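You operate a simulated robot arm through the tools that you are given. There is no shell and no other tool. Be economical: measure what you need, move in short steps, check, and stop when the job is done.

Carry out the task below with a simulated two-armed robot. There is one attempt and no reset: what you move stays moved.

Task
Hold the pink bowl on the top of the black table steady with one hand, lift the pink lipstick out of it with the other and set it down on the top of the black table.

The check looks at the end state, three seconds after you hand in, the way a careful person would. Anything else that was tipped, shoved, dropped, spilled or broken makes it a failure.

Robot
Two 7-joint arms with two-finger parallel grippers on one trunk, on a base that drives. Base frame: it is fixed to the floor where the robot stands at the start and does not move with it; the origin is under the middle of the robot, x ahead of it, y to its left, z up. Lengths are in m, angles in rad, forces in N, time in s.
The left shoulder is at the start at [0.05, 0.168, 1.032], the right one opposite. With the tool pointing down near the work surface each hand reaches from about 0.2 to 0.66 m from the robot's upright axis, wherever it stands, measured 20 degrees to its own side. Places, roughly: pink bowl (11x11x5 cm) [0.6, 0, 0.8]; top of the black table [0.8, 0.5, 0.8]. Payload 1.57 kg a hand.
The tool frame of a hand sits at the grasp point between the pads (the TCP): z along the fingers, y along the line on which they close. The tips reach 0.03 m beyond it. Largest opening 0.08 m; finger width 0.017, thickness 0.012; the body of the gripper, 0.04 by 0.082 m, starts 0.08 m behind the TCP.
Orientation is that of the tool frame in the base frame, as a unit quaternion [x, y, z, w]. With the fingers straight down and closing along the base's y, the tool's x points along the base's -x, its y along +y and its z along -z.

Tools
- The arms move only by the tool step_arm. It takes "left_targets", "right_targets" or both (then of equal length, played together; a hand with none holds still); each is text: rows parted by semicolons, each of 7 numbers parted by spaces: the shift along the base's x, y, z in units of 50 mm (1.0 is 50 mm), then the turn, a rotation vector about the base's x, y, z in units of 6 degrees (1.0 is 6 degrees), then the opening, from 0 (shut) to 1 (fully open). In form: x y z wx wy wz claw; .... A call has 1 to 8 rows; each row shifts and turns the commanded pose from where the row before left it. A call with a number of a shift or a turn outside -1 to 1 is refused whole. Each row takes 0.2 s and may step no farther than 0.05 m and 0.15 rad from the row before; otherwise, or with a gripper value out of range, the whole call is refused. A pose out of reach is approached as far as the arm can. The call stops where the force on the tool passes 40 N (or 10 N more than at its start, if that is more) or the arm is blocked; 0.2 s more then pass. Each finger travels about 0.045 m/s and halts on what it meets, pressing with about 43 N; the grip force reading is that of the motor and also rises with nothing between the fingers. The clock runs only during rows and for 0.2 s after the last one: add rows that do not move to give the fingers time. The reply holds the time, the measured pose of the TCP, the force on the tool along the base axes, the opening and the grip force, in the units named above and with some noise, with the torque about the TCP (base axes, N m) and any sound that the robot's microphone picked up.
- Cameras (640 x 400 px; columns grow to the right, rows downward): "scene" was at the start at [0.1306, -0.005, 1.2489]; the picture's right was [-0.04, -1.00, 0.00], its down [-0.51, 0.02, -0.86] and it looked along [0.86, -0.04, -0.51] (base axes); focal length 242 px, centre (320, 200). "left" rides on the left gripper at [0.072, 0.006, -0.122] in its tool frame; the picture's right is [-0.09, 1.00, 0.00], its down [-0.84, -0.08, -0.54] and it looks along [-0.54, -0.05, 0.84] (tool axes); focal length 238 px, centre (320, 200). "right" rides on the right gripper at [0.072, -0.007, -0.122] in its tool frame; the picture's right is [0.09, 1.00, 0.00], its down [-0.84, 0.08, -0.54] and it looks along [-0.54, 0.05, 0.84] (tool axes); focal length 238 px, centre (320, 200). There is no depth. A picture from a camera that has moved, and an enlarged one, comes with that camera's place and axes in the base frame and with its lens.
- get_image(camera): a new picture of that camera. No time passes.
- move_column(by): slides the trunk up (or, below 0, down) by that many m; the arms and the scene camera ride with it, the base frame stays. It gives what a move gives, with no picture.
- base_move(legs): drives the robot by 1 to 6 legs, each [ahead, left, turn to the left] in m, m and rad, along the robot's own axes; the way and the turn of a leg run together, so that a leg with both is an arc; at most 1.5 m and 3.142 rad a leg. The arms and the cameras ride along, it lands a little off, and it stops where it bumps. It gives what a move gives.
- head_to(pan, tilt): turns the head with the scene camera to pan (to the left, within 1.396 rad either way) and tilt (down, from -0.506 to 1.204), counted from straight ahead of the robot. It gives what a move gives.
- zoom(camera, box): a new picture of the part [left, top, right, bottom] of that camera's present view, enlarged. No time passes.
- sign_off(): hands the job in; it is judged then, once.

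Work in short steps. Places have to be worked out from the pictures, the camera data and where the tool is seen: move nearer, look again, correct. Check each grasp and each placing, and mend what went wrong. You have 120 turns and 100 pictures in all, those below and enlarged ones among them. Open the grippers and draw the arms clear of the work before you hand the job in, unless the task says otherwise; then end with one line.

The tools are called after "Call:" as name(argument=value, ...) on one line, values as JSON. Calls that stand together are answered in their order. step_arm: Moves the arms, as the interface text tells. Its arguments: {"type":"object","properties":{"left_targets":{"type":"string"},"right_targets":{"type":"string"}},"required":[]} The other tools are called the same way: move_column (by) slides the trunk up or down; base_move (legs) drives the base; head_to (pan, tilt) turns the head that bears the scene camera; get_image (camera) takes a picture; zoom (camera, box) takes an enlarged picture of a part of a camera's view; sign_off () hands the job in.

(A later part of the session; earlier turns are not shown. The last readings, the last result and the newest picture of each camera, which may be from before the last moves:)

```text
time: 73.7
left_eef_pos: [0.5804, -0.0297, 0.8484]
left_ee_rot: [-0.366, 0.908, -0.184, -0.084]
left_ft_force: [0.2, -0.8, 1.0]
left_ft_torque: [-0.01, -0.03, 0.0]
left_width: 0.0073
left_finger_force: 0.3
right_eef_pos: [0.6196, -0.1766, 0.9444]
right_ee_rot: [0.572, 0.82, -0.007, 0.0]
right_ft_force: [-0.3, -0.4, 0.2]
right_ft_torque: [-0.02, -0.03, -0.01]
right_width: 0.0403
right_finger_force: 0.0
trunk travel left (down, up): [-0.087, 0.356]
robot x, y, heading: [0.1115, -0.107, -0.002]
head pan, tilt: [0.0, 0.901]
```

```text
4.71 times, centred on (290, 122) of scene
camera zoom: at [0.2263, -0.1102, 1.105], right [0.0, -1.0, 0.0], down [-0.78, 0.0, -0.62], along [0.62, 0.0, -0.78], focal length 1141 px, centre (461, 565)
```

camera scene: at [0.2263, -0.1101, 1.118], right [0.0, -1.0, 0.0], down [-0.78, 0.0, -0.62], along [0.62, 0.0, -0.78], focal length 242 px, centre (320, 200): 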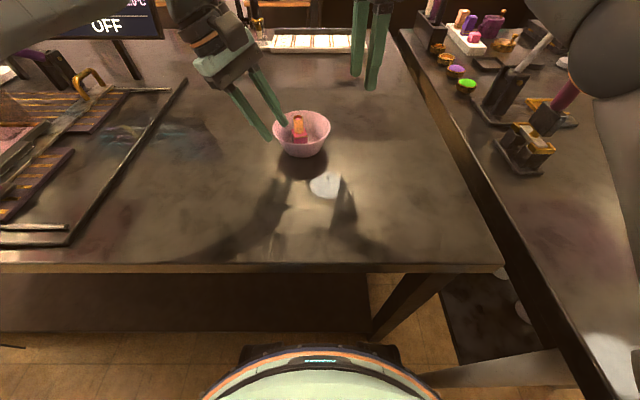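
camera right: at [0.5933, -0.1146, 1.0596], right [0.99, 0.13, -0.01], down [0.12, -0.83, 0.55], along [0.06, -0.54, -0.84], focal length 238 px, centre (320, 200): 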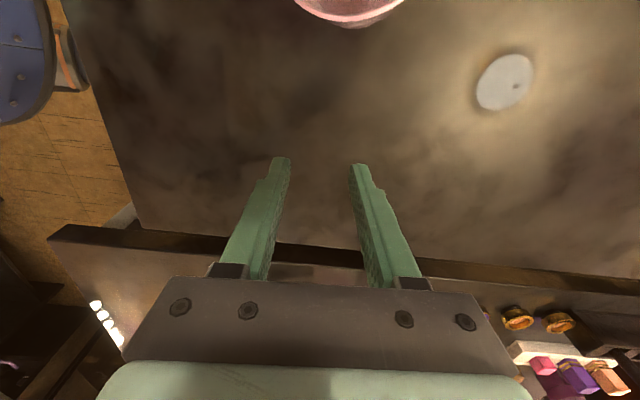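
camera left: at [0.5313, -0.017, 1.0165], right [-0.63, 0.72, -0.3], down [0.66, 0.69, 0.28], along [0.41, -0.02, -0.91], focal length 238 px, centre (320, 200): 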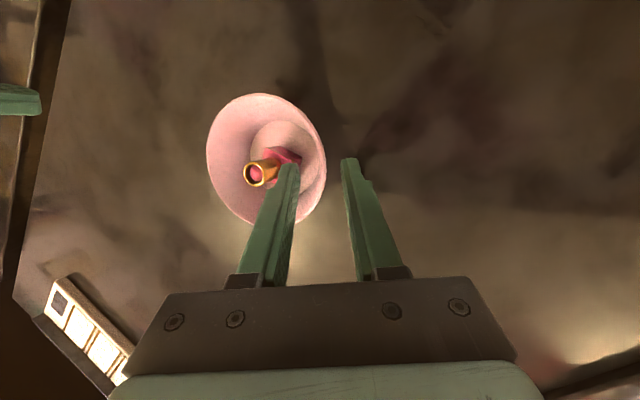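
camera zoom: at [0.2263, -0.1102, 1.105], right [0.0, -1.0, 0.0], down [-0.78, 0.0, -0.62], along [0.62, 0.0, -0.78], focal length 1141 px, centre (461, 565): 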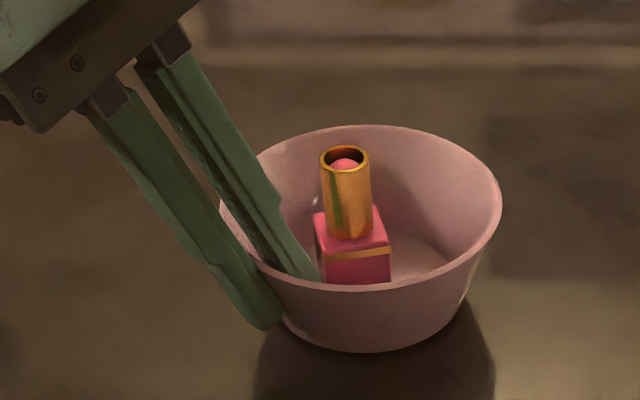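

The wall is almost pinched; I close a last bit for a snug, light hold.

Call:
step_arm(left_targets="0 0 0 0 0 0 0.06; 0 0 0 0 0 0 0.045; 0 0 0 0 0 0 0.045")

Call:
zoom(camera="scene", box=[230, 80, 350, 165])

Call:
get_image(camera="left")

Call:
get_image(camera="right")

```text
time: 74.5
left_eef_pos: [0.5812, -0.0296, 0.8483]
left_ee_rot: [-0.367, 0.908, -0.185, -0.083]
left_ft_force: [1.5, 0.6, 3.6]
left_ft_torque: [-0.26, -0.12, 0.15]
left_width: 0.0056
left_finger_force: 25.9
right_eef_pos: [0.6199, -0.1778, 0.9465]
right_ee_rot: [0.572, 0.82, -0.007, -0.001]
right_ft_force: [-0.8, -0.3, -0.3]
right_ft_torque: [-0.01, 0.01, 0.0]
right_width: 0.0399
right_finger_force: 0.0
trunk travel left (down, up): [-0.087, 0.356]
robot x, y, heading: [0.1094, -0.1086, 0.0]
head pan, tilt: [0.0, 0.901]
```

```text
4.71 times, centred on (290, 122) of scene
camera zoom: at [0.2262, -0.1101, 1.1051], right [0.0, -1.0, 0.0], down [-0.78, 0.0, -0.62], along [0.62, 0.0, -0.78], focal length 1141 px, centre (461, 565)
```

zoom: 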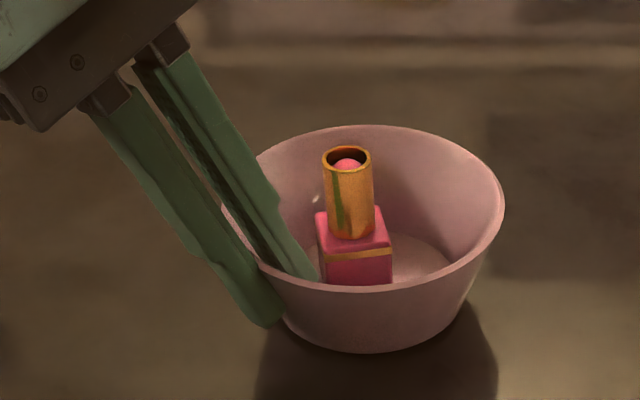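

```text
49 pictures are left
camera left: at [0.5284, -0.0235, 0.98], right [-0.63, 0.72, -0.3], down [0.66, 0.7, 0.28], along [0.41, -0.02, -0.91], focal length 238 px, centre (320, 200)
```

left: 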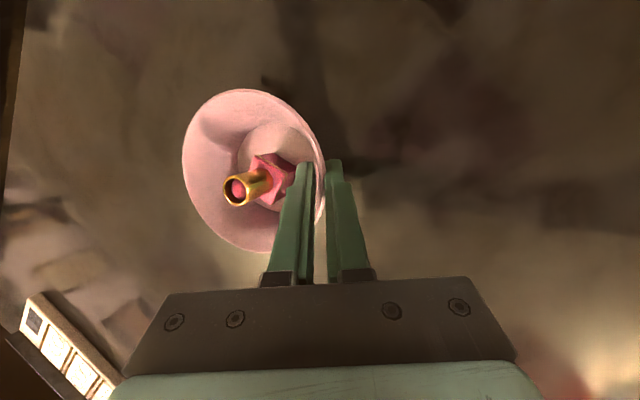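

```text
48 pictures are left
camera right: at [0.589, -0.1095, 1.0665], right [0.9, 0.43, -0.01], down [0.37, -0.75, 0.55], along [0.23, -0.5, -0.84], focal length 238 px, centre (320, 200)
```

right: 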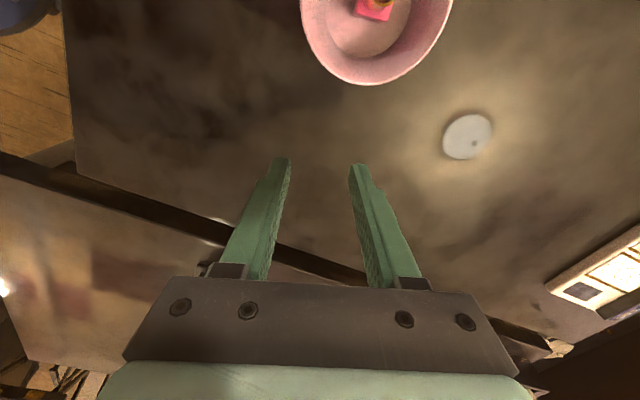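

The bowl is held level (grip ≈26 N, width 5.6 mm); lipstick top is at (0.6165, -0.067, 0.861), gold tube z 0.832–0.861. The right hand's camera must clear the left hand, so I yaw it back to -90° and lean it 18° outward.

Call:
step_arm(right_targets="0 0 0.1 0 0 -0.85 0.5; 0 0 0.1 0 0 -0.85 0.5; 0 0 0 0 0 -0.85 0.5; 0 0 0 0 0 -0.85 0.5; 0 0 0 1 0 0 0.5; 0 0 0 1 0 0 0.5; 0 0 0 1 0 0 0.5")

Call:
step_arm(right_targets="0 0.4 -0.1 0 0 0 0.45; 0 0.4 -0.1 0 0 0 0.45; 0 0.3 0 0 0 0 0.45; 0 0.3 0 0 0 0 0.45")

```text
time: 76.1
left_eef_pos: [0.5805, -0.0301, 0.85]
left_ee_rot: [-0.367, 0.908, -0.185, -0.083]
left_ft_force: [2.2, 0.0, 5.8]
left_ft_torque: [-0.38, -0.07, 0.12]
left_width: 0.0056
left_finger_force: 26.0
right_eef_pos: [0.6185, -0.1767, 0.9573]
right_ee_rot: [0.699, 0.698, 0.106, -0.113]
right_ft_force: [-0.3, 0.5, 0.3]
right_ft_torque: [-0.01, 0.0, 0.03]
right_width: 0.0399
right_finger_force: 0.1
trunk travel left (down, up): [-0.087, 0.356]
robot x, y, heading: [0.1101, -0.1084, -0.002]
head pan, tilt: [0.0, 0.901]
```

```text
time: 77.1
left_eef_pos: [0.5791, -0.0294, 0.8489]
left_ee_rot: [-0.366, 0.908, -0.185, -0.083]
left_ft_force: [1.8, 1.8, 4.7]
left_ft_torque: [-0.33, -0.1, 0.15]
left_width: 0.006
left_finger_force: 26.3
right_eef_pos: [0.619, -0.1066, 0.9474]
right_ee_rot: [0.7, 0.698, 0.104, -0.112]
right_ft_force: [-0.2, 0.1, 0.1]
right_ft_torque: [-0.02, 0.01, -0.03]
right_width: 0.0358
right_finger_force: 0.1
trunk travel left (down, up): [-0.087, 0.356]
robot x, y, heading: [0.1098, -0.11, -0.002]
head pan, tilt: [0.0, 0.901]
```

The leaned right hand moves freely. I go to 5 cm short of the grasp, along its axis, and look from all cameras.

Call:
step_arm(right_targets="-0.02 0.2 -0.33 0 0 0 0.45; -0.02 0.19 -0.33 0 0 0 0.45")

Call:
get_image(camera="right")

Call:
get_image(camera="scene")

Call:
get_image(camera="left")

```text
time: 77.7
left_eef_pos: [0.5811, -0.0305, 0.8488]
left_ee_rot: [-0.367, 0.908, -0.185, -0.084]
left_ft_force: [2.3, 1.0, 3.8]
left_ft_torque: [-0.36, -0.15, 0.16]
left_width: 0.0062
left_finger_force: 26.4
right_eef_pos: [0.6184, -0.0875, 0.9144]
right_ee_rot: [0.7, 0.698, 0.103, -0.112]
right_ft_force: [-0.1, -0.4, -0.3]
right_ft_torque: [-0.03, 0.0, 0.0]
right_width: 0.0359
right_finger_force: 0.0
trunk travel left (down, up): [-0.087, 0.356]
robot x, y, heading: [0.1111, -0.1135, -0.003]
head pan, tilt: [0.0, 0.901]
```

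```text
47 pictures are left
camera right: at [0.6127, -0.0545, 1.0504], right [1.0, 0.09, 0.02], down [0.08, -0.96, 0.26], along [0.04, -0.26, -0.96], focal length 238 px, centre (320, 200)
```

right: 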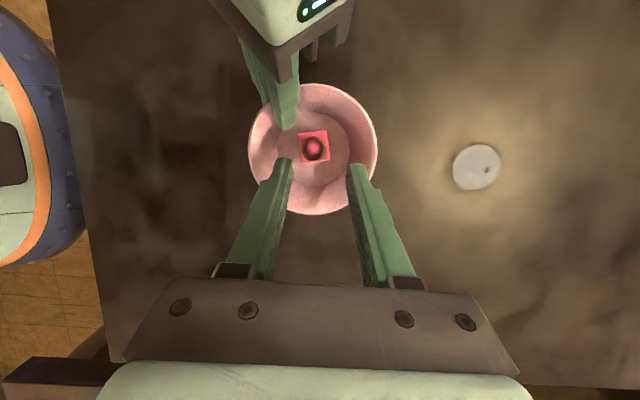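

```text
46 pictures are left
camera scene: at [0.2261, -0.1101, 1.1051], right [0.0, -1.0, 0.0], down [-0.78, 0.0, -0.62], along [0.62, 0.0, -0.78], focal length 242 px, centre (320, 200)
```

scene: 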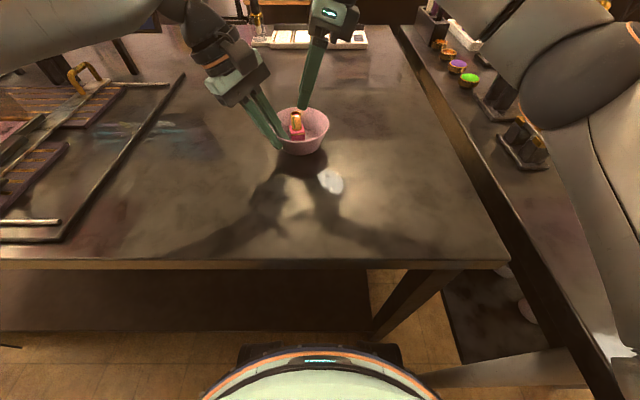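

```text
45 pictures are left
camera left: at [0.5282, -0.0235, 0.9798], right [-0.63, 0.72, -0.3], down [0.66, 0.69, 0.28], along [0.41, -0.02, -0.91], focal length 238 px, centre (320, 200)
```

left: 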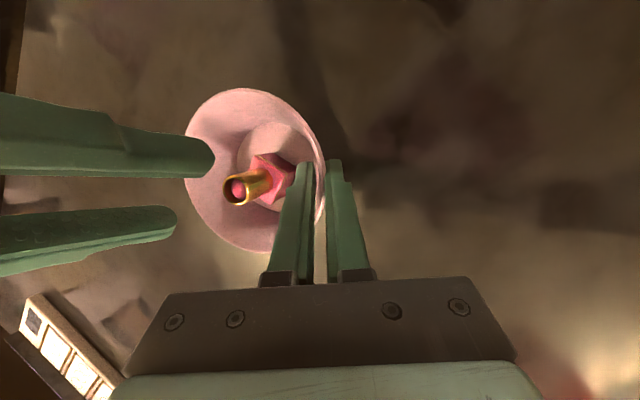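

The lipstick is ~4 mm to -x of the finger midline; the left finger leaves a few mm for the right one. I narrow the right opening to 0.03 and descend along the axis with that correction, in two stages.

Call:
step_arm(right_targets="-0.09 0.05 0 0 0 0 0.38; 0 0.08 -0.28 0 0 0 0.38; 0 0.08 -0.28 0 0 0 0.38")

Call:
get_image(camera="right")

Call:
zoom(camera="scene", box=[240, 70, 360, 155])

```text
time: 78.5
left_eef_pos: [0.5797, -0.0287, 0.848]
left_ee_rot: [-0.366, 0.908, -0.184, -0.084]
left_ft_force: [2.2, 0.8, 4.1]
left_ft_torque: [-0.28, -0.1, 0.13]
left_width: 0.0057
left_finger_force: 25.6
right_eef_pos: [0.6124, -0.0766, 0.8849]
right_ee_rot: [0.7, 0.698, 0.105, -0.113]
right_ft_force: [0.1, 0.1, -0.6]
right_ft_torque: [0.02, -0.01, 0.0]
right_width: 0.0305
right_finger_force: 0.0
trunk travel left (down, up): [-0.087, 0.356]
robot x, y, heading: [0.1102, -0.1092, -0.001]
head pan, tilt: [0.0, 0.901]
```

```text
44 pictures are left
camera right: at [0.6077, -0.0449, 1.0218], right [1.0, 0.09, 0.02], down [0.08, -0.96, 0.26], along [0.04, -0.26, -0.96], focal length 238 px, centre (320, 200)
```

right: 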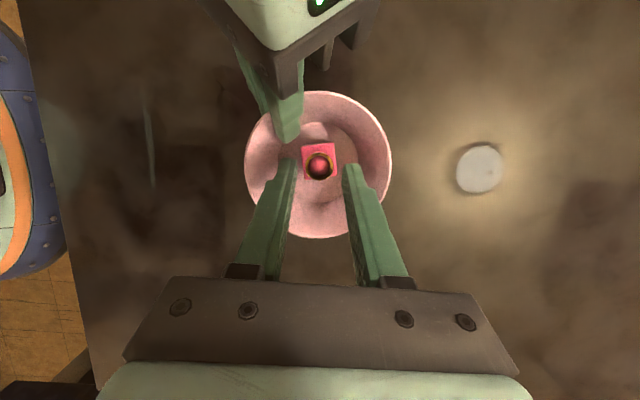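

```text
4.71 times, centred on (300, 112) of scene
camera zoom: at [0.2261, -0.1101, 1.1051], right [0.0, -1.0, 0.0], down [-0.78, 0.0, -0.62], along [0.62, 0.0, -0.78], focal length 1141 px, centre (414, 612)
```

zoom: 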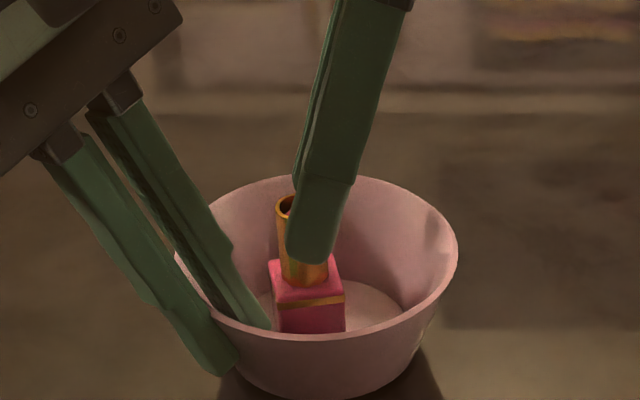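

Fingers are centred on the tube. I descend the last 18 mm and close on the tube.

Call:
step_arm(right_targets="0 0.07 -0.18 0 0 0 0.38; 0 0.06 -0.18 0 0 0 0.38; 0 0 0 0 0 0 0.1; 0 0 0 0 0 0 0.1; 0 0 0 0 0 0 0.1")

Call:
zoom(camera="scene", box=[240, 70, 360, 155])

Call:
get_image(camera="right")

```text
time: 79.7
left_eef_pos: [0.5811, -0.0308, 0.8493]
left_ee_rot: [-0.367, 0.908, -0.184, -0.084]
left_ft_force: [1.6, -0.5, 4.0]
left_ft_torque: [-0.26, -0.02, 0.07]
left_width: 0.0056
left_finger_force: 25.7
right_eef_pos: [0.6136, -0.0706, 0.8678]
right_ee_rot: [0.7, 0.698, 0.104, -0.112]
right_ft_force: [0.5, -0.8, 0.5]
right_ft_torque: [0.03, -0.01, -0.01]
right_width: 0.0171
right_finger_force: 32.6
trunk travel left (down, up): [-0.087, 0.356]
robot x, y, heading: [0.1108, -0.109, -0.001]
head pan, tilt: [0.0, 0.901]
```

```text
4.71 times, centred on (300, 112) of scene
camera zoom: at [0.2262, -0.1102, 1.105], right [0.0, -1.0, 0.0], down [-0.78, 0.0, -0.62], along [0.62, 0.0, -0.78], focal length 1141 px, centre (414, 612)
```

zoom: 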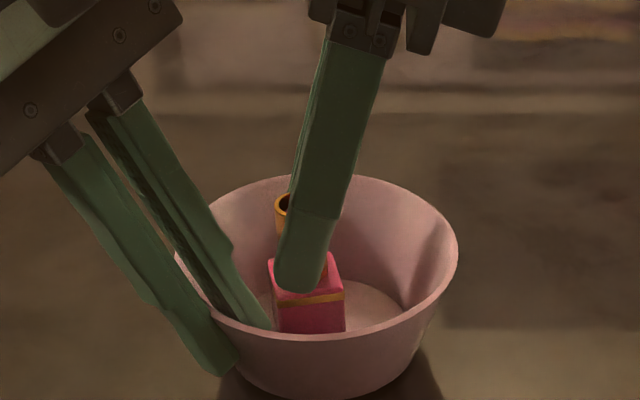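

```text
41 pictures are left
camera right: at [0.6078, -0.0386, 1.0042], right [1.0, 0.09, 0.02], down [0.08, -0.96, 0.26], along [0.04, -0.26, -0.96], focal length 238 px, centre (320, 200)
```

right: 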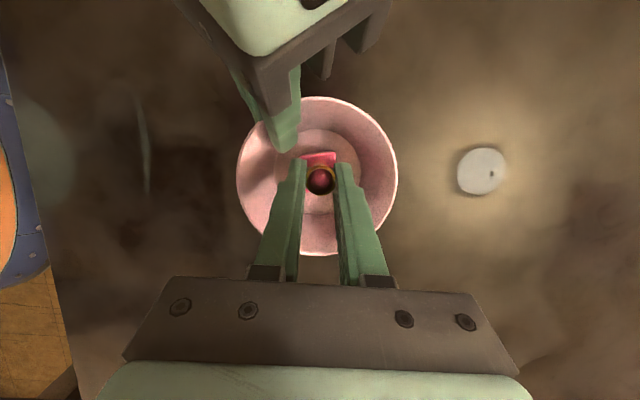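

Tube gripped (width 17 mm, 33 N), nothing shifted. I lift straight up in small steps.

Call:
step_arm(right_targets="0 0 0.3 0 0 0 0.1; 0 0 0.4 0 0 0 0.1; 0 0 0.5 0 0 0 0.1; 0 0 0.5 0 0 0 0.1")

Call:
get_image(camera="scene")

Call:
get_image(camera="left")

```text
time: 80.7
left_eef_pos: [0.5798, -0.0294, 0.8476]
left_ee_rot: [-0.366, 0.908, -0.185, -0.083]
left_ft_force: [-0.4, 0.5, 5.4]
left_ft_torque: [-0.34, -0.02, 0.05]
left_width: 0.0059
left_finger_force: 25.7
right_eef_pos: [0.6139, -0.071, 0.9526]
right_ee_rot: [0.699, 0.699, 0.104, -0.111]
right_ft_force: [0.7, 0.4, 0.0]
right_ft_torque: [-0.01, -0.01, -0.02]
right_width: 0.0079
right_finger_force: 0.1
trunk travel left (down, up): [-0.087, 0.356]
robot x, y, heading: [0.1094, -0.1106, 0.001]
head pan, tilt: [0.0, 0.901]
```

```text
40 pictures are left
camera scene: at [0.226, -0.1101, 1.105], right [0.0, -1.0, 0.0], down [-0.78, 0.0, -0.62], along [0.62, 0.0, -0.78], focal length 242 px, centre (320, 200)
```

scene: 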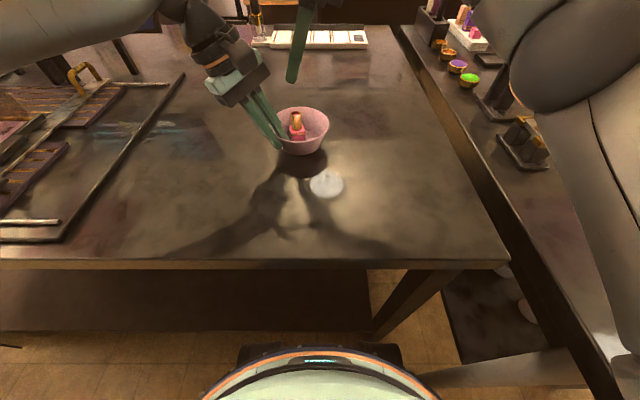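

```text
39 pictures are left
camera left: at [0.5281, -0.0235, 0.9798], right [-0.63, 0.72, -0.3], down [0.66, 0.69, 0.28], along [0.41, -0.02, -0.91], focal length 238 px, centre (320, 200)
```

left: 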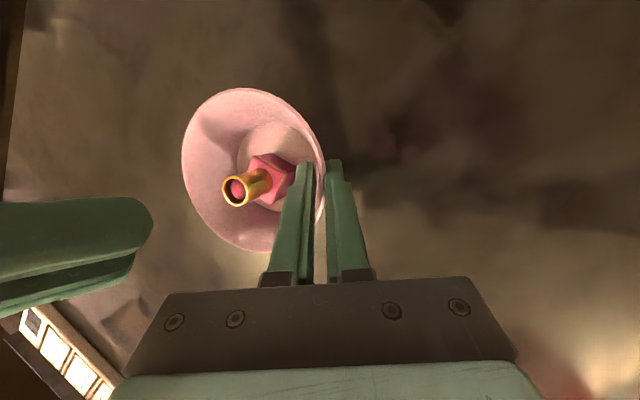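

The tube slipped out of the fingertips; the lipstick still stands in place. I look again to plan a deeper grasp on its square base with full force.

Call:
zoom(camera="right", box=[240, 60, 400, 180])

Call:
zoom(camera="scene", box=[240, 85, 350, 160])

```text
3.33 times, centred on (320, 120) of right
camera zoom: at [0.6075, -0.0389, 1.0899], right [1.0, 0.09, 0.02], down [0.08, -0.96, 0.26], along [0.04, -0.26, -0.96], focal length 794 px, centre (320, 467)
```

zoom: 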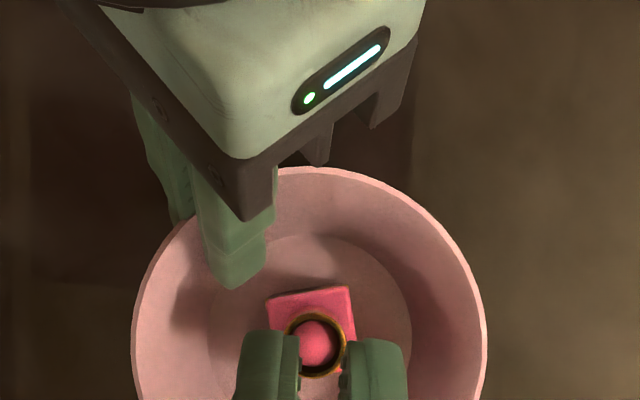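

```text
5.33 times, centred on (295, 122) of scene
camera zoom: at [0.226, -0.1101, 1.105], right [0.0, -1.0, 0.0], down [-0.78, 0.0, -0.62], along [0.62, 0.0, -0.78], focal length 1294 px, centre (453, 613)
```

zoom: 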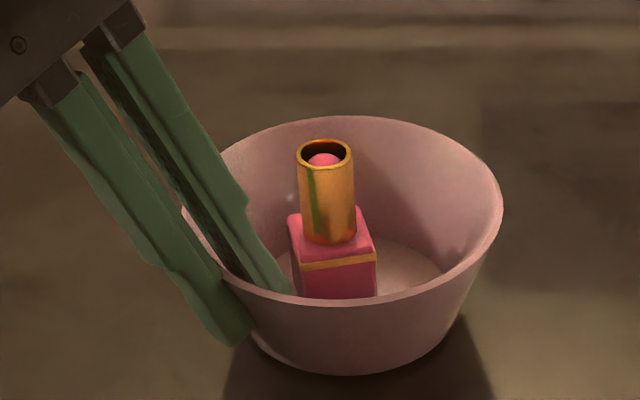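

The base is turned ~12°, so I yaw the hand slightly, open to 0.038 and come in along the lean axis aiming its tips at the square base, pausing partway.

Call:
step_arm(right_targets="0 -0.82 0 0 0 0 0.48; 0 0 0 0 0 1 0.48; 0 0.22 -0.7 0 0 0 0.48; 0 0.2 -0.66 0 0 0 0.48")

Call:
zoom(camera="right", box=[220, 60, 420, 200])

Call:
zoom(camera="scene", box=[240, 70, 360, 155])

```text
time: 81.7
left_eef_pos: [0.5802, -0.0291, 0.849]
left_ee_rot: [-0.367, 0.908, -0.184, -0.083]
left_ft_force: [0.9, 0.5, 2.9]
left_ft_torque: [-0.25, 0.03, 0.0]
left_width: 0.0057
left_finger_force: 26.1
right_eef_pos: [0.6124, -0.0903, 0.8831]
right_ee_rot: [0.662, 0.734, 0.098, -0.118]
right_ft_force: [-0.1, 0.2, 0.5]
right_ft_torque: [-0.01, -0.01, 0.03]
right_width: 0.0385
right_finger_force: 0.1
trunk travel left (down, up): [-0.087, 0.356]
robot x, y, heading: [0.1088, -0.1059, 0.002]
head pan, tilt: [0.0, 0.901]
```

```text
2.86 times, centred on (320, 130) of right
camera zoom: at [0.6039, -0.0593, 1.0196], right [0.98, 0.19, 0.02], down [0.18, -0.95, 0.26], along [0.07, -0.26, -0.96], focal length 681 px, centre (320, 400)
```

zoom: 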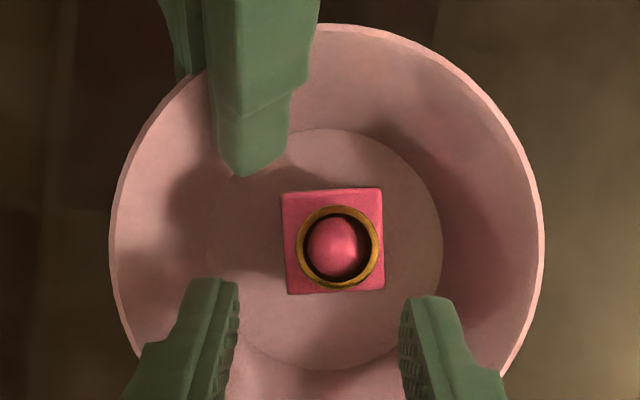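

```text
4.71 times, centred on (300, 112) of scene
camera zoom: at [0.226, -0.1102, 1.1051], right [0.0, -1.0, 0.0], down [-0.78, 0.0, -0.62], along [0.62, 0.0, -0.78], focal length 1141 px, centre (414, 612)
```

zoom: 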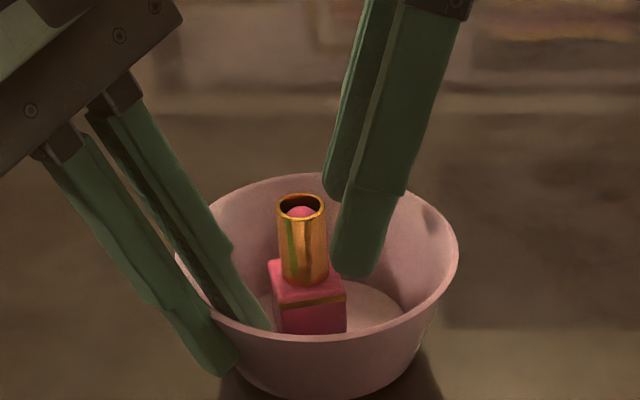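

The base is well aligned with the fingers; a 3 mm shift in +x is needed. I finish the approach and close fully on the base.

Call:
step_arm(right_targets="0.06 0.06 0 0 0 0 0.48; 0 0.12 -0.4 0 0 0 0.48; 0 0.12 -0.4 0 0 0 0.48")

Call:
zoom(camera="right", box=[220, 80, 420, 220])

Call:
zoom(camera="scene", box=[240, 70, 360, 155])

```text
time: 82.5
left_eef_pos: [0.5797, -0.0295, 0.8482]
left_ee_rot: [-0.368, 0.908, -0.185, -0.084]
left_ft_force: [-0.1, -0.6, 2.4]
left_ft_torque: [-0.29, 0.05, 0.0]
left_width: 0.0054
left_finger_force: 25.7
right_eef_pos: [0.615, -0.0765, 0.8417]
right_ee_rot: [0.663, 0.733, 0.099, -0.117]
right_ft_force: [0.4, 0.2, -0.2]
right_ft_torque: [0.02, 0.01, 0.03]
right_width: 0.0383
right_finger_force: 0.1
trunk travel left (down, up): [-0.087, 0.356]
robot x, y, heading: [0.1119, -0.1088, -0.001]
head pan, tilt: [0.0, 0.901]
```

```text
2.86 times, centred on (320, 150) of right
camera zoom: at [0.6071, -0.044, 0.9802], right [0.98, 0.19, 0.02], down [0.18, -0.95, 0.26], along [0.07, -0.26, -0.96], focal length 681 px, centre (320, 343)
```

zoom: 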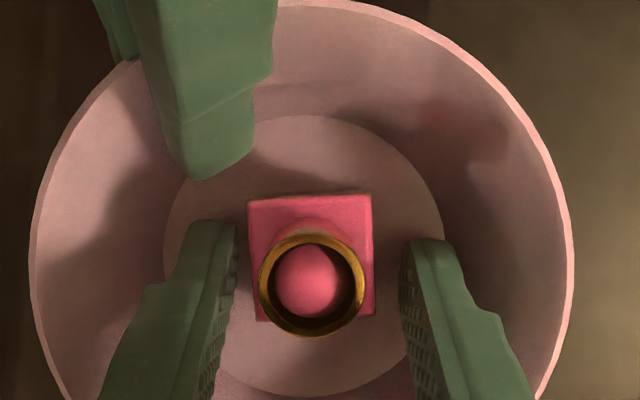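

```text
4.71 times, centred on (300, 112) of scene
camera zoom: at [0.2261, -0.1102, 1.1051], right [0.0, -1.0, 0.0], down [-0.78, 0.0, -0.62], along [0.62, 0.0, -0.78], focal length 1141 px, centre (414, 612)
```

zoom: 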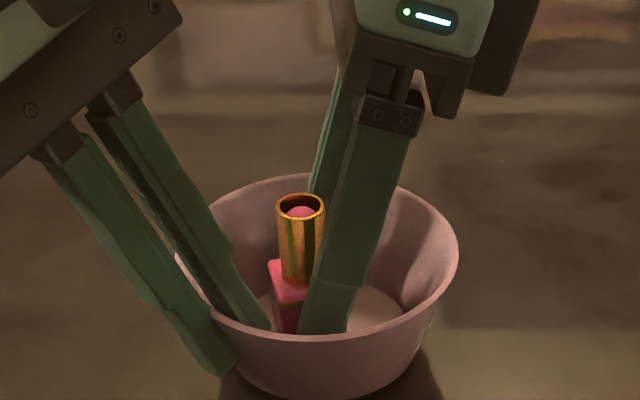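

The fingers straddle the base. I shift 4 mm toward +y to be more central, and close fully.

Call:
step_arm(right_targets="0 0.08 0 0 0 0 0.48; 0 0 0 0 0 0 0.2; 0 0 0 0 0 0 0; 0 0 0 0 0 0 0; 0 0 0 0 0 0 0")

Call:
zoom(camera="right", box=[220, 80, 420, 220])

Call:
zoom(camera="scene", box=[240, 70, 360, 155])

```text
time: 83.7
left_eef_pos: [0.5806, -0.0303, 0.8492]
left_ee_rot: [-0.367, 0.908, -0.184, -0.084]
left_ft_force: [-0.9, 0.4, 3.8]
left_ft_torque: [-0.27, 0.05, 0.02]
left_width: 0.0056
left_finger_force: 25.7
right_eef_pos: [0.6155, -0.0717, 0.8428]
right_ee_rot: [0.662, 0.734, 0.1, -0.117]
right_ft_force: [-0.2, 0.5, -0.5]
right_ft_torque: [0.0, 0.01, -0.01]
right_width: 0.0257
right_finger_force: 37.2
trunk travel left (down, up): [-0.087, 0.356]
robot x, y, heading: [0.1122, -0.1076, -0.004]
head pan, tilt: [0.0, 0.901]
```

```text
2.86 times, centred on (320, 150) of right
camera zoom: at [0.6072, -0.0398, 0.9802], right [0.98, 0.19, 0.02], down [0.18, -0.95, 0.26], along [0.07, -0.25, -0.96], focal length 681 px, centre (320, 343)
```

zoom: 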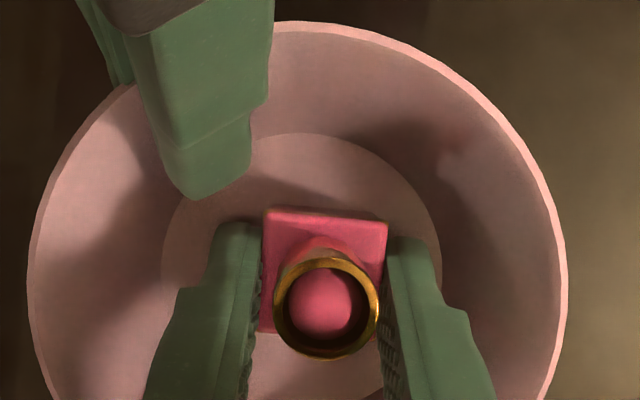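

```text
4.71 times, centred on (300, 112) of scene
camera zoom: at [0.2261, -0.1102, 1.105], right [0.0, -1.0, 0.0], down [-0.78, 0.0, -0.62], along [0.62, 0.0, -0.78], focal length 1141 px, centre (414, 612)
```

zoom: 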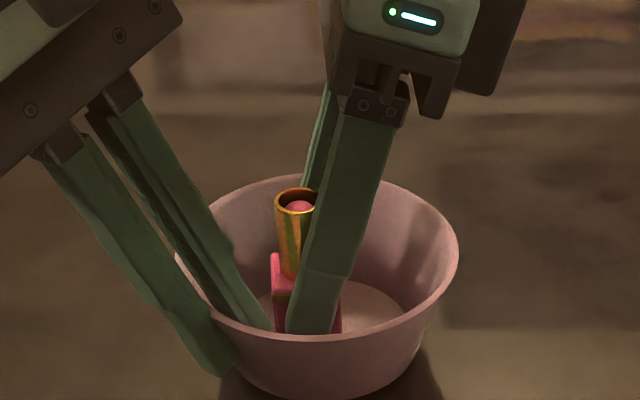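

Gripped on the flat base (25.7 mm, 37 N), no side forces. I lift a little and check.

Call:
step_arm(right_targets="0 0 0.15 0 0 0 0; 0 0 0.15 0 0 0 0; 0 0 0.2 0 0 0 0")

Call:
zoom(camera="scene", box=[240, 50, 360, 155])

```text
time: 84.5
left_eef_pos: [0.58, -0.0297, 0.8484]
left_ee_rot: [-0.367, 0.908, -0.185, -0.084]
left_ft_force: [0.6, -0.8, 2.9]
left_ft_torque: [-0.19, 0.0, -0.03]
left_width: 0.0058
left_finger_force: 25.9
right_eef_pos: [0.6164, -0.0707, 0.869]
right_ee_rot: [0.661, 0.734, 0.097, -0.119]
right_ft_force: [-0.2, -0.4, -0.1]
right_ft_torque: [-0.01, 0.01, 0.03]
right_width: 0.0259
right_finger_force: 36.7
trunk travel left (down, up): [-0.087, 0.356]
robot x, y, heading: [0.1079, -0.1119, 0.001]
head pan, tilt: [0.0, 0.901]
```

```text
3.81 times, centred on (300, 102) of scene
camera zoom: at [0.2261, -0.1102, 1.105], right [0.0, -1.0, 0.0], down [-0.78, 0.0, -0.62], along [0.62, 0.0, -0.78], focal length 924 px, centre (396, 571)
```

zoom: 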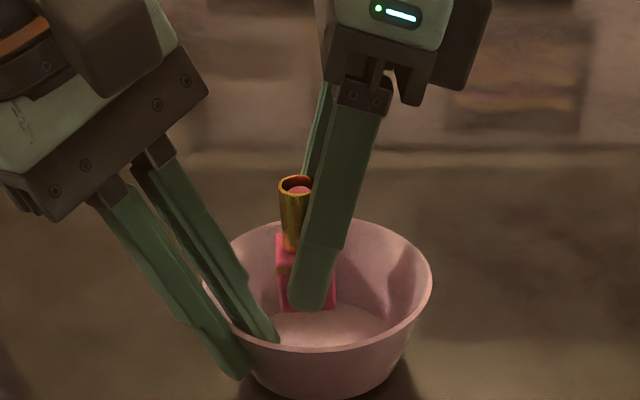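

The lipstick is rising with the hand and the bowl stays put. I raise it well above the rim, then carry it right to a clear spot.

Call:
step_arm(right_targets="0 0 0.5 0 0 0 0; 0 0 0.5 0 0 0 0; 0 0 0.5 0 0 0 0; 0 -0.4 0.1 0 0 0 0; 0 -0.8 0 0 0 0 0; 0 -0.8 0 0 0 0 0; -0.1 -0.8 0 0 0 0 0; -0.1 -0.2 0 0 0 0 0")

Call:
get_image(camera="scene")

Call:
get_image(camera="right")

```text
time: 86.3
left_eef_pos: [0.5804, -0.0303, 0.8495]
left_ee_rot: [-0.367, 0.908, -0.185, -0.083]
left_ft_force: [-0.4, 0.5, 2.8]
left_ft_torque: [-0.24, -0.01, -0.03]
left_width: 0.0057
left_finger_force: 25.6
right_eef_pos: [0.6049, -0.2215, 0.95]
right_ee_rot: [0.661, 0.734, 0.098, -0.118]
right_ft_force: [-0.2, 0.4, 0.1]
right_ft_torque: [-0.01, 0.01, -0.01]
right_width: 0.0256
right_finger_force: 37.0
trunk travel left (down, up): [-0.087, 0.356]
robot x, y, heading: [0.1122, -0.113, -0.001]
head pan, tilt: [0.0, 0.901]
```

```text
29 pictures are left
camera scene: at [0.2261, -0.1102, 1.105], right [0.0, -1.0, 0.0], down [-0.78, 0.0, -0.62], along [0.62, 0.0, -0.78], focal length 242 px, centre (320, 200)
```

scene: 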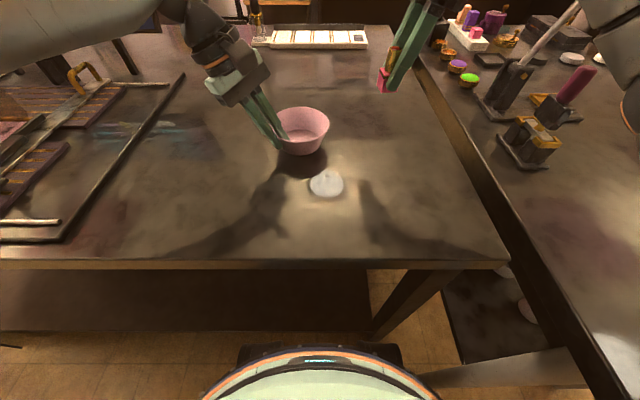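

```text
28 pictures are left
camera right: at [0.5975, -0.1898, 1.0862], right [0.98, 0.19, 0.02], down [0.18, -0.95, 0.26], along [0.07, -0.26, -0.96], focal length 238 px, centre (320, 200)
```

right: 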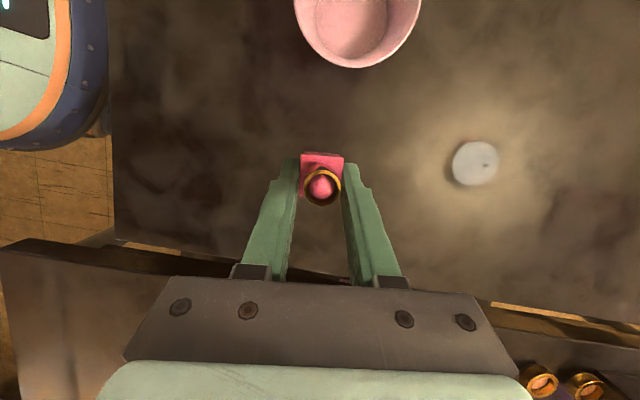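

The spot below (0.604, -0.215) is bare table. I lower to just above it.

Call:
step_arm(right_targets="0 0 -0.9 0 0 0 0; 0 0 -0.8 0 0 0 0; 0 0 -0.3 0 0 0 0")

Call:
zoom(camera="scene", box=[320, 80, 440, 180])

```text
time: 87.1
left_eef_pos: [0.5802, -0.0288, 0.8483]
left_ee_rot: [-0.367, 0.908, -0.185, -0.084]
left_ft_force: [0.0, 0.6, 2.8]
left_ft_torque: [-0.21, 0.0, -0.02]
left_width: 0.0058
left_finger_force: 25.8
right_eef_pos: [0.6046, -0.2214, 0.8509]
right_ee_rot: [0.662, 0.734, 0.099, -0.117]
right_ft_force: [0.2, -0.4, -0.1]
right_ft_torque: [0.01, -0.04, 0.04]
right_width: 0.026
right_finger_force: 37.3
trunk travel left (down, up): [-0.087, 0.356]
robot x, y, heading: [0.1109, -0.1064, 0.001]
head pan, tilt: [0.0, 0.901]
```

```text
4.00 times, centred on (380, 130) of scene
camera zoom: at [0.2261, -0.1101, 1.1051], right [0.0, -1.0, 0.0], down [-0.78, 0.0, -0.62], along [0.62, 0.0, -0.78], focal length 970 px, centre (80, 480)
```

zoom: 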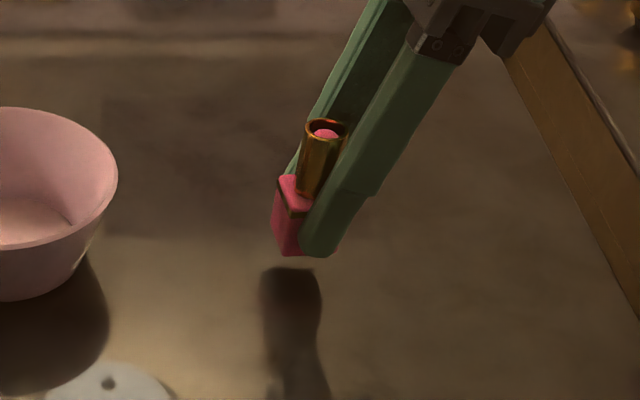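

Still a bit above the table. I lower in 2 mm rows and watch the force.

Call:
step_arm(right_targets="0 0 -0.04 0 0 0 0; 0 0 -0.04 0 0 0 0; 0 0 -0.04 0 0 0 0; 0 0 -0.04 0 0 0 0")

Call:
step_arm(right_targets="0 0 -0.03 0 0 0 0; 0 0 -0.03 0 0 0 0")

```text
time: 88.1
left_eef_pos: [0.581, -0.03, 0.8489]
left_ee_rot: [-0.366, 0.908, -0.184, -0.084]
left_ft_force: [-0.6, 0.3, 2.1]
left_ft_torque: [-0.23, 0.01, 0.0]
left_width: 0.0053
left_finger_force: 25.8
right_eef_pos: [0.6057, -0.2211, 0.8407]
right_ee_rot: [0.662, 0.734, 0.099, -0.117]
right_ft_force: [0.1, 0.0, -0.5]
right_ft_torque: [-0.02, 0.0, 0.01]
right_width: 0.0258
right_finger_force: 36.9
trunk travel left (down, up): [-0.087, 0.356]
robot x, y, heading: [0.1123, -0.1101, 0.005]
head pan, tilt: [0.0, 0.901]
```

```text
time: 88.7
left_eef_pos: [0.5807, -0.0298, 0.8488]
left_ee_rot: [-0.367, 0.908, -0.185, -0.083]
left_ft_force: [-0.6, -0.2, 2.8]
left_ft_torque: [-0.22, 0.01, 0.01]
left_width: 0.0054
left_finger_force: 25.5
right_eef_pos: [0.6064, -0.2211, 0.8378]
right_ee_rot: [0.662, 0.734, 0.098, -0.118]
right_ft_force: [0.7, -0.3, -0.3]
right_ft_torque: [0.01, -0.03, 0.02]
right_width: 0.0258
right_finger_force: 37.1
trunk travel left (down, up): [-0.087, 0.356]
robot x, y, heading: [0.11, -0.1079, -0.003]
head pan, tilt: [0.0, 0.901]
```

No contact yet; I continue by 1.5 mm rows.

Call:
step_arm(right_targets="0 0 -0.03 0 0 0 0; 0 0 -0.03 0 0 0 0")

Call:
zoom(camera="scene", box=[320, 80, 440, 180])

```text
time: 89.3
left_eef_pos: [0.5797, -0.0295, 0.8492]
left_ee_rot: [-0.366, 0.908, -0.185, -0.084]
left_ft_force: [0.6, -1.4, 1.4]
left_ft_torque: [-0.15, -0.02, 0.05]
left_width: 0.0053
left_finger_force: 25.5
right_eef_pos: [0.6058, -0.2216, 0.8356]
right_ee_rot: [0.662, 0.734, 0.1, -0.118]
right_ft_force: [-0.9, -0.8, 5.5]
right_ft_torque: [-0.09, -0.08, -0.03]
right_width: 0.0257
right_finger_force: 36.9
trunk travel left (down, up): [-0.087, 0.356]
robot x, y, heading: [0.1077, -0.1095, 0.001]
head pan, tilt: [0.0, 0.901]
```

```text
4.00 times, centred on (380, 130) of scene
camera zoom: at [0.2259, -0.1102, 1.1052], right [0.0, -1.0, 0.0], down [-0.78, 0.0, -0.62], along [0.62, 0.0, -0.78], focal length 970 px, centre (80, 480)
```

zoom: 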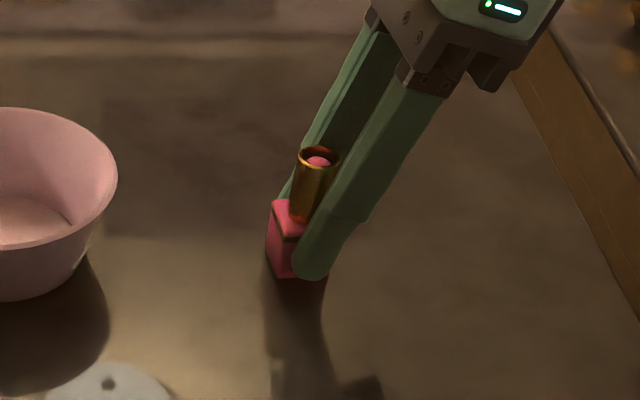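

Contact: 5.5 N upward at z 0.8356. I open the right gripper slowly and see whether the lipstick stands.

Call:
step_arm(right_targets="0 0 0 0 0 0 0.34; 0 0 0 0 0 0 0.42; 0 0 0 0 0 0 0.48; 0 0 0 0 0 0 0.48")

Call:
zoom(camera="scene", box=[320, 80, 440, 180])

Call:
zoom(camera="right", box=[220, 80, 420, 220])

```text
time: 90.3
left_eef_pos: [0.5796, -0.03, 0.8494]
left_ee_rot: [-0.366, 0.908, -0.184, -0.084]
left_ft_force: [-0.1, -0.3, 2.1]
left_ft_torque: [-0.21, 0.01, 0.06]
left_width: 0.0057
left_finger_force: 25.4
right_eef_pos: [0.6074, -0.2217, 0.8355]
right_ee_rot: [0.661, 0.734, 0.098, -0.118]
right_ft_force: [0.3, -0.6, -1.1]
right_ft_torque: [-0.03, -0.02, -0.02]
right_width: 0.0384
right_finger_force: 0.0
trunk travel left (down, up): [-0.087, 0.356]
robot x, y, heading: [0.1089, -0.1112, -0.003]
head pan, tilt: [0.0, 0.901]
```

```text
4.00 times, centred on (380, 130) of scene
camera zoom: at [0.2262, -0.1102, 1.105], right [0.0, -1.0, 0.0], down [-0.78, 0.0, -0.62], along [0.62, 0.0, -0.78], focal length 970 px, centre (80, 480)
```

zoom: 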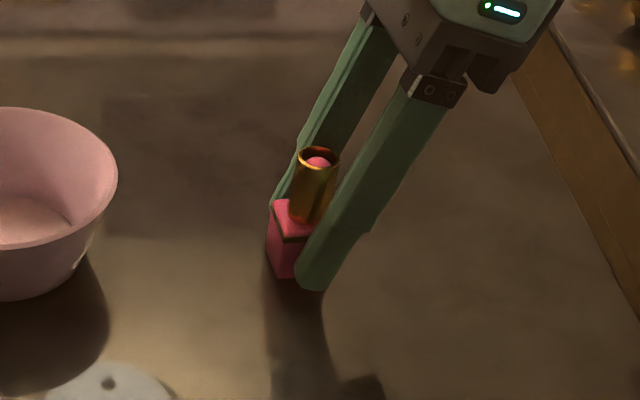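

```text
2.86 times, centred on (320, 150) of right
camera zoom: at [0.5973, -0.1895, 0.9726], right [0.98, 0.19, 0.02], down [0.18, -0.95, 0.26], along [0.07, -0.25, -0.96], focal length 681 px, centre (320, 343)
```

zoom: 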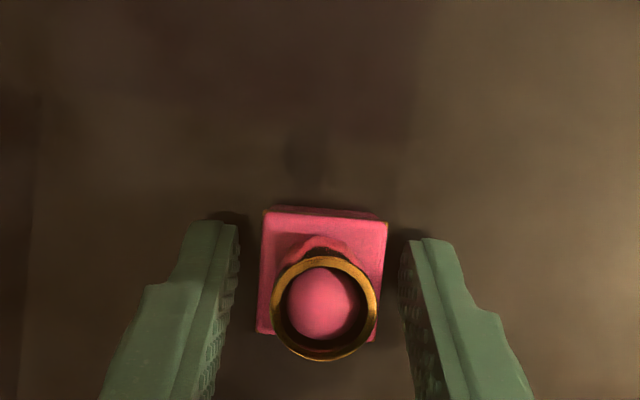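

The lipstick stands free. I withdraw the right hand along its axis, up and away.

Call:
step_arm(right_targets="0 -0.15 0.48 0 0 0 0.6; 0 -0.2 0.64 0 0 0 0.6; 0 -0.25 0.8 0 0 0 0.6; 0 -0.25 0.8 0 0 0 0.6; 0 -0.2 0.5 0 0 0 0.6")

Call:
get_image(camera="scene")

```text
time: 91.5
left_eef_pos: [0.5799, -0.0295, 0.8489]
left_ee_rot: [-0.367, 0.908, -0.184, -0.084]
left_ft_force: [0.6, 0.2, 3.9]
left_ft_torque: [-0.27, 0.01, -0.04]
left_width: 0.0055
left_finger_force: 25.7
right_eef_pos: [0.6067, -0.273, 0.9955]
right_ee_rot: [0.662, 0.734, 0.098, -0.118]
right_ft_force: [1.0, 0.1, 0.5]
right_ft_torque: [-0.04, 0.03, 0.0]
right_width: 0.0478
right_finger_force: 0.0
trunk travel left (down, up): [-0.087, 0.356]
robot x, y, heading: [0.1094, -0.1081, 0.002]
head pan, tilt: [0.0, 0.901]
```

```text
23 pictures are left
camera scene: at [0.226, -0.1101, 1.105], right [0.0, -1.0, 0.0], down [-0.78, 0.0, -0.62], along [0.62, 0.0, -0.78], focal length 242 px, centre (320, 200)
```

scene: 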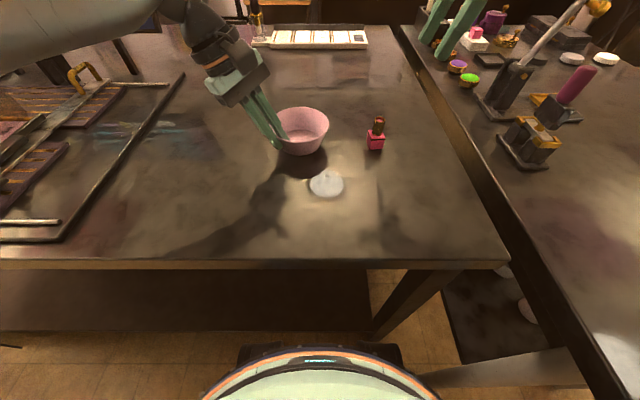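

The lipstick stands on the table. While I still hold the bowl I measure it, to slide it gently back to its original place (≈0.600, -0.032).

Call:
zoom(camera="scene", box=[255, 90, 345, 165])

```text
5.33 times, centred on (300, 128) of scene
camera zoom: at [0.226, -0.1101, 1.105], right [0.0, -1.0, 0.0], down [-0.78, 0.0, -0.62], along [0.62, 0.0, -0.78], focal length 1294 px, centre (427, 587)
```

zoom: 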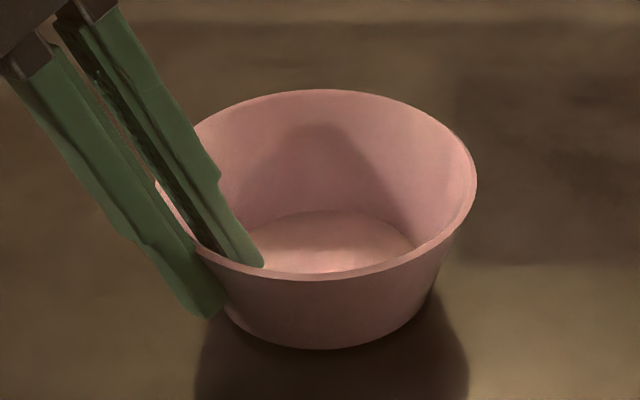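

Bowl centre is (0.618, -0.071); I slide it by (-0.018, +0.039) in small steps.

Call:
step_arm(left_targets="-0.06 0.13 0 0 0 0 0.045; -0.06 0.13 0 0 0 0 0.045; -0.06 0.13 0 0 0 0 0.045; -0.06 0.13 0 0 0 0 0.045; -0.06 0.13 0 0 0 0 0.045; -0.06 0.13 0 0 0 0 0.045")

Call:
zoom(camera="scene", box=[225, 90, 345, 180])

```text
time: 92.9
left_eef_pos: [0.5625, 0.0085, 0.8483]
left_ee_rot: [-0.367, 0.908, -0.185, -0.084]
left_ft_force: [0.2, -0.6, 3.1]
left_ft_torque: [-0.22, -0.01, 0.04]
left_width: 0.0053
left_finger_force: 25.8
right_eef_pos: [0.6073, -0.2739, 0.9948]
right_ee_rot: [0.662, 0.734, 0.098, -0.118]
right_ft_force: [-1.4, -0.2, 0.0]
right_ft_torque: [0.01, 0.02, 0.04]
right_width: 0.048
right_finger_force: 0.1
trunk travel left (down, up): [-0.087, 0.356]
robot x, y, heading: [0.111, -0.1073, 0.001]
head pan, tilt: [0.0, 0.901]
```

```text
4.44 times, centred on (285, 135) of scene
camera zoom: at [0.2262, -0.1102, 1.105], right [0.0, -1.0, 0.0], down [-0.78, 0.0, -0.62], along [0.62, 0.0, -0.78], focal length 1078 px, centre (476, 489)
```

zoom: 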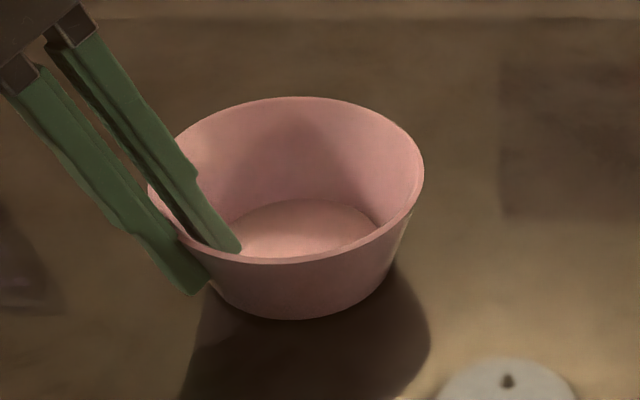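

The bowl slid back upright. I open the left gripper slowly and check.

Call:
step_arm(left_targets="0 0 0 0 0 0 0.1; 0 0 0 0 0 0 0.16; 0 0 0 0 0 0 0.24; 0 0 0 0 0 0 0.3; 0 0 0 0 0 0 0.3")

Call:
zoom(camera="left", box=[180, 70, 400, 220])

```text
time: 94.1
left_eef_pos: [0.563, 0.0082, 0.8481]
left_ee_rot: [-0.367, 0.908, -0.185, -0.083]
left_ft_force: [0.1, -0.6, -0.9]
left_ft_torque: [-0.01, 0.01, -0.04]
left_width: 0.0239
left_finger_force: 0.1
right_eef_pos: [0.607, -0.2726, 0.9951]
right_ee_rot: [0.662, 0.734, 0.098, -0.118]
right_ft_force: [-0.3, 0.4, -0.5]
right_ft_torque: [0.0, 0.03, 0.0]
right_width: 0.0482
right_finger_force: 0.1
trunk travel left (down, up): [-0.087, 0.356]
robot x, y, heading: [0.112, -0.1086, -0.0]
head pan, tilt: [0.0, 0.901]
```

```text
2.67 times, centred on (290, 145) of left
camera zoom: at [0.5107, 0.0143, 0.9796], right [-0.63, 0.72, -0.3], down [0.66, 0.69, 0.28], along [0.41, -0.02, -0.91], focal length 636 px, centre (400, 347)
```

zoom: 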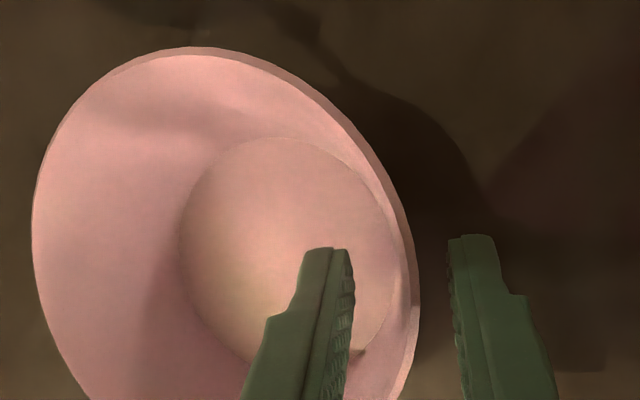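

Both fingers are clear of the wall. I retract the left hand along its axis and then move it away to the left.

Call:
step_arm(left_targets="0 0.06 0.14 0 0 0 0.3; 0.01 0.12 0.28 0 0 0 0.3; 0.01 0.2 0.46 0 0 0 0.3; 0 0.3 0.7 0 0 0 0.3; -0.1 0.5 0.5 0 0 0 0.6; -0.2 0.6 0.2 0 0 0 0.6; -0.2 0.6 0 0 0 0 0.6")

Call:
get_image(camera="scene")

Call:
get_image(camera="left")

Call:
zoom(camera="scene", box=[260, 90, 400, 180])

```text
time: 95.7
left_eef_pos: [0.5369, 0.1296, 0.9614]
left_ee_rot: [-0.366, 0.908, -0.185, -0.083]
left_ft_force: [-0.2, -0.4, -0.5]
left_ft_torque: [0.03, -0.01, 0.01]
left_width: 0.0477
left_finger_force: 0.0
right_eef_pos: [0.6074, -0.2728, 0.9949]
right_ee_rot: [0.661, 0.734, 0.099, -0.118]
right_ft_force: [-0.4, 0.4, 0.3]
right_ft_torque: [0.03, 0.01, 0.02]
right_width: 0.0477
right_finger_force: 0.0
trunk travel left (down, up): [-0.087, 0.356]
robot x, y, heading: [0.1076, -0.1107, 0.002]
head pan, tilt: [0.0, 0.901]
```

```text
19 pictures are left
camera scene: at [0.2262, -0.1101, 1.105], right [0.0, -1.0, 0.0], down [-0.78, 0.0, -0.62], along [0.62, 0.0, -0.78], focal length 242 px, centre (320, 200)
```

scene: 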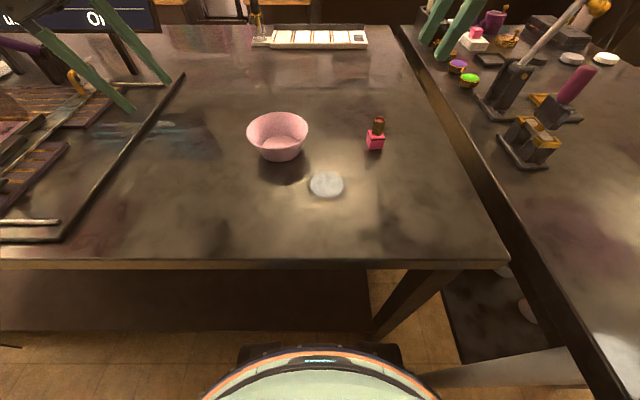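

```text
18 pictures are left
camera left: at [0.485, 0.1355, 1.0935], right [-0.63, 0.72, -0.3], down [0.66, 0.69, 0.28], along [0.41, -0.02, -0.91], focal length 238 px, centre (320, 200)
```

left: 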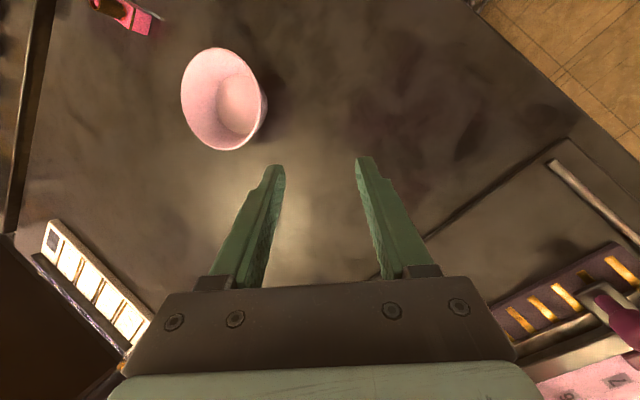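

```text
4.44 times, centred on (330, 135) of scene
camera zoom: at [0.2262, -0.1101, 1.105], right [0.0, -1.0, 0.0], down [-0.78, 0.0, -0.62], along [0.62, 0.0, -0.78], focal length 1078 px, centre (276, 489)
```

zoom: 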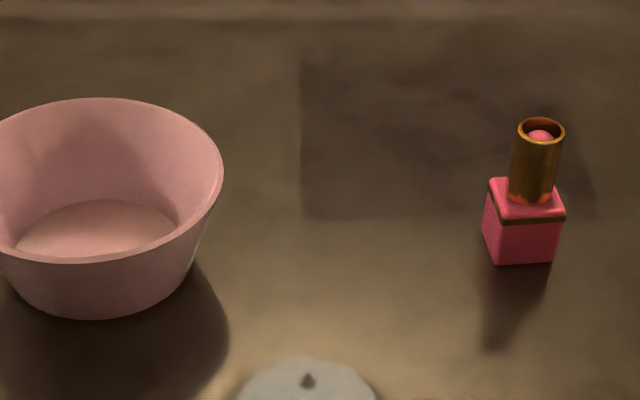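

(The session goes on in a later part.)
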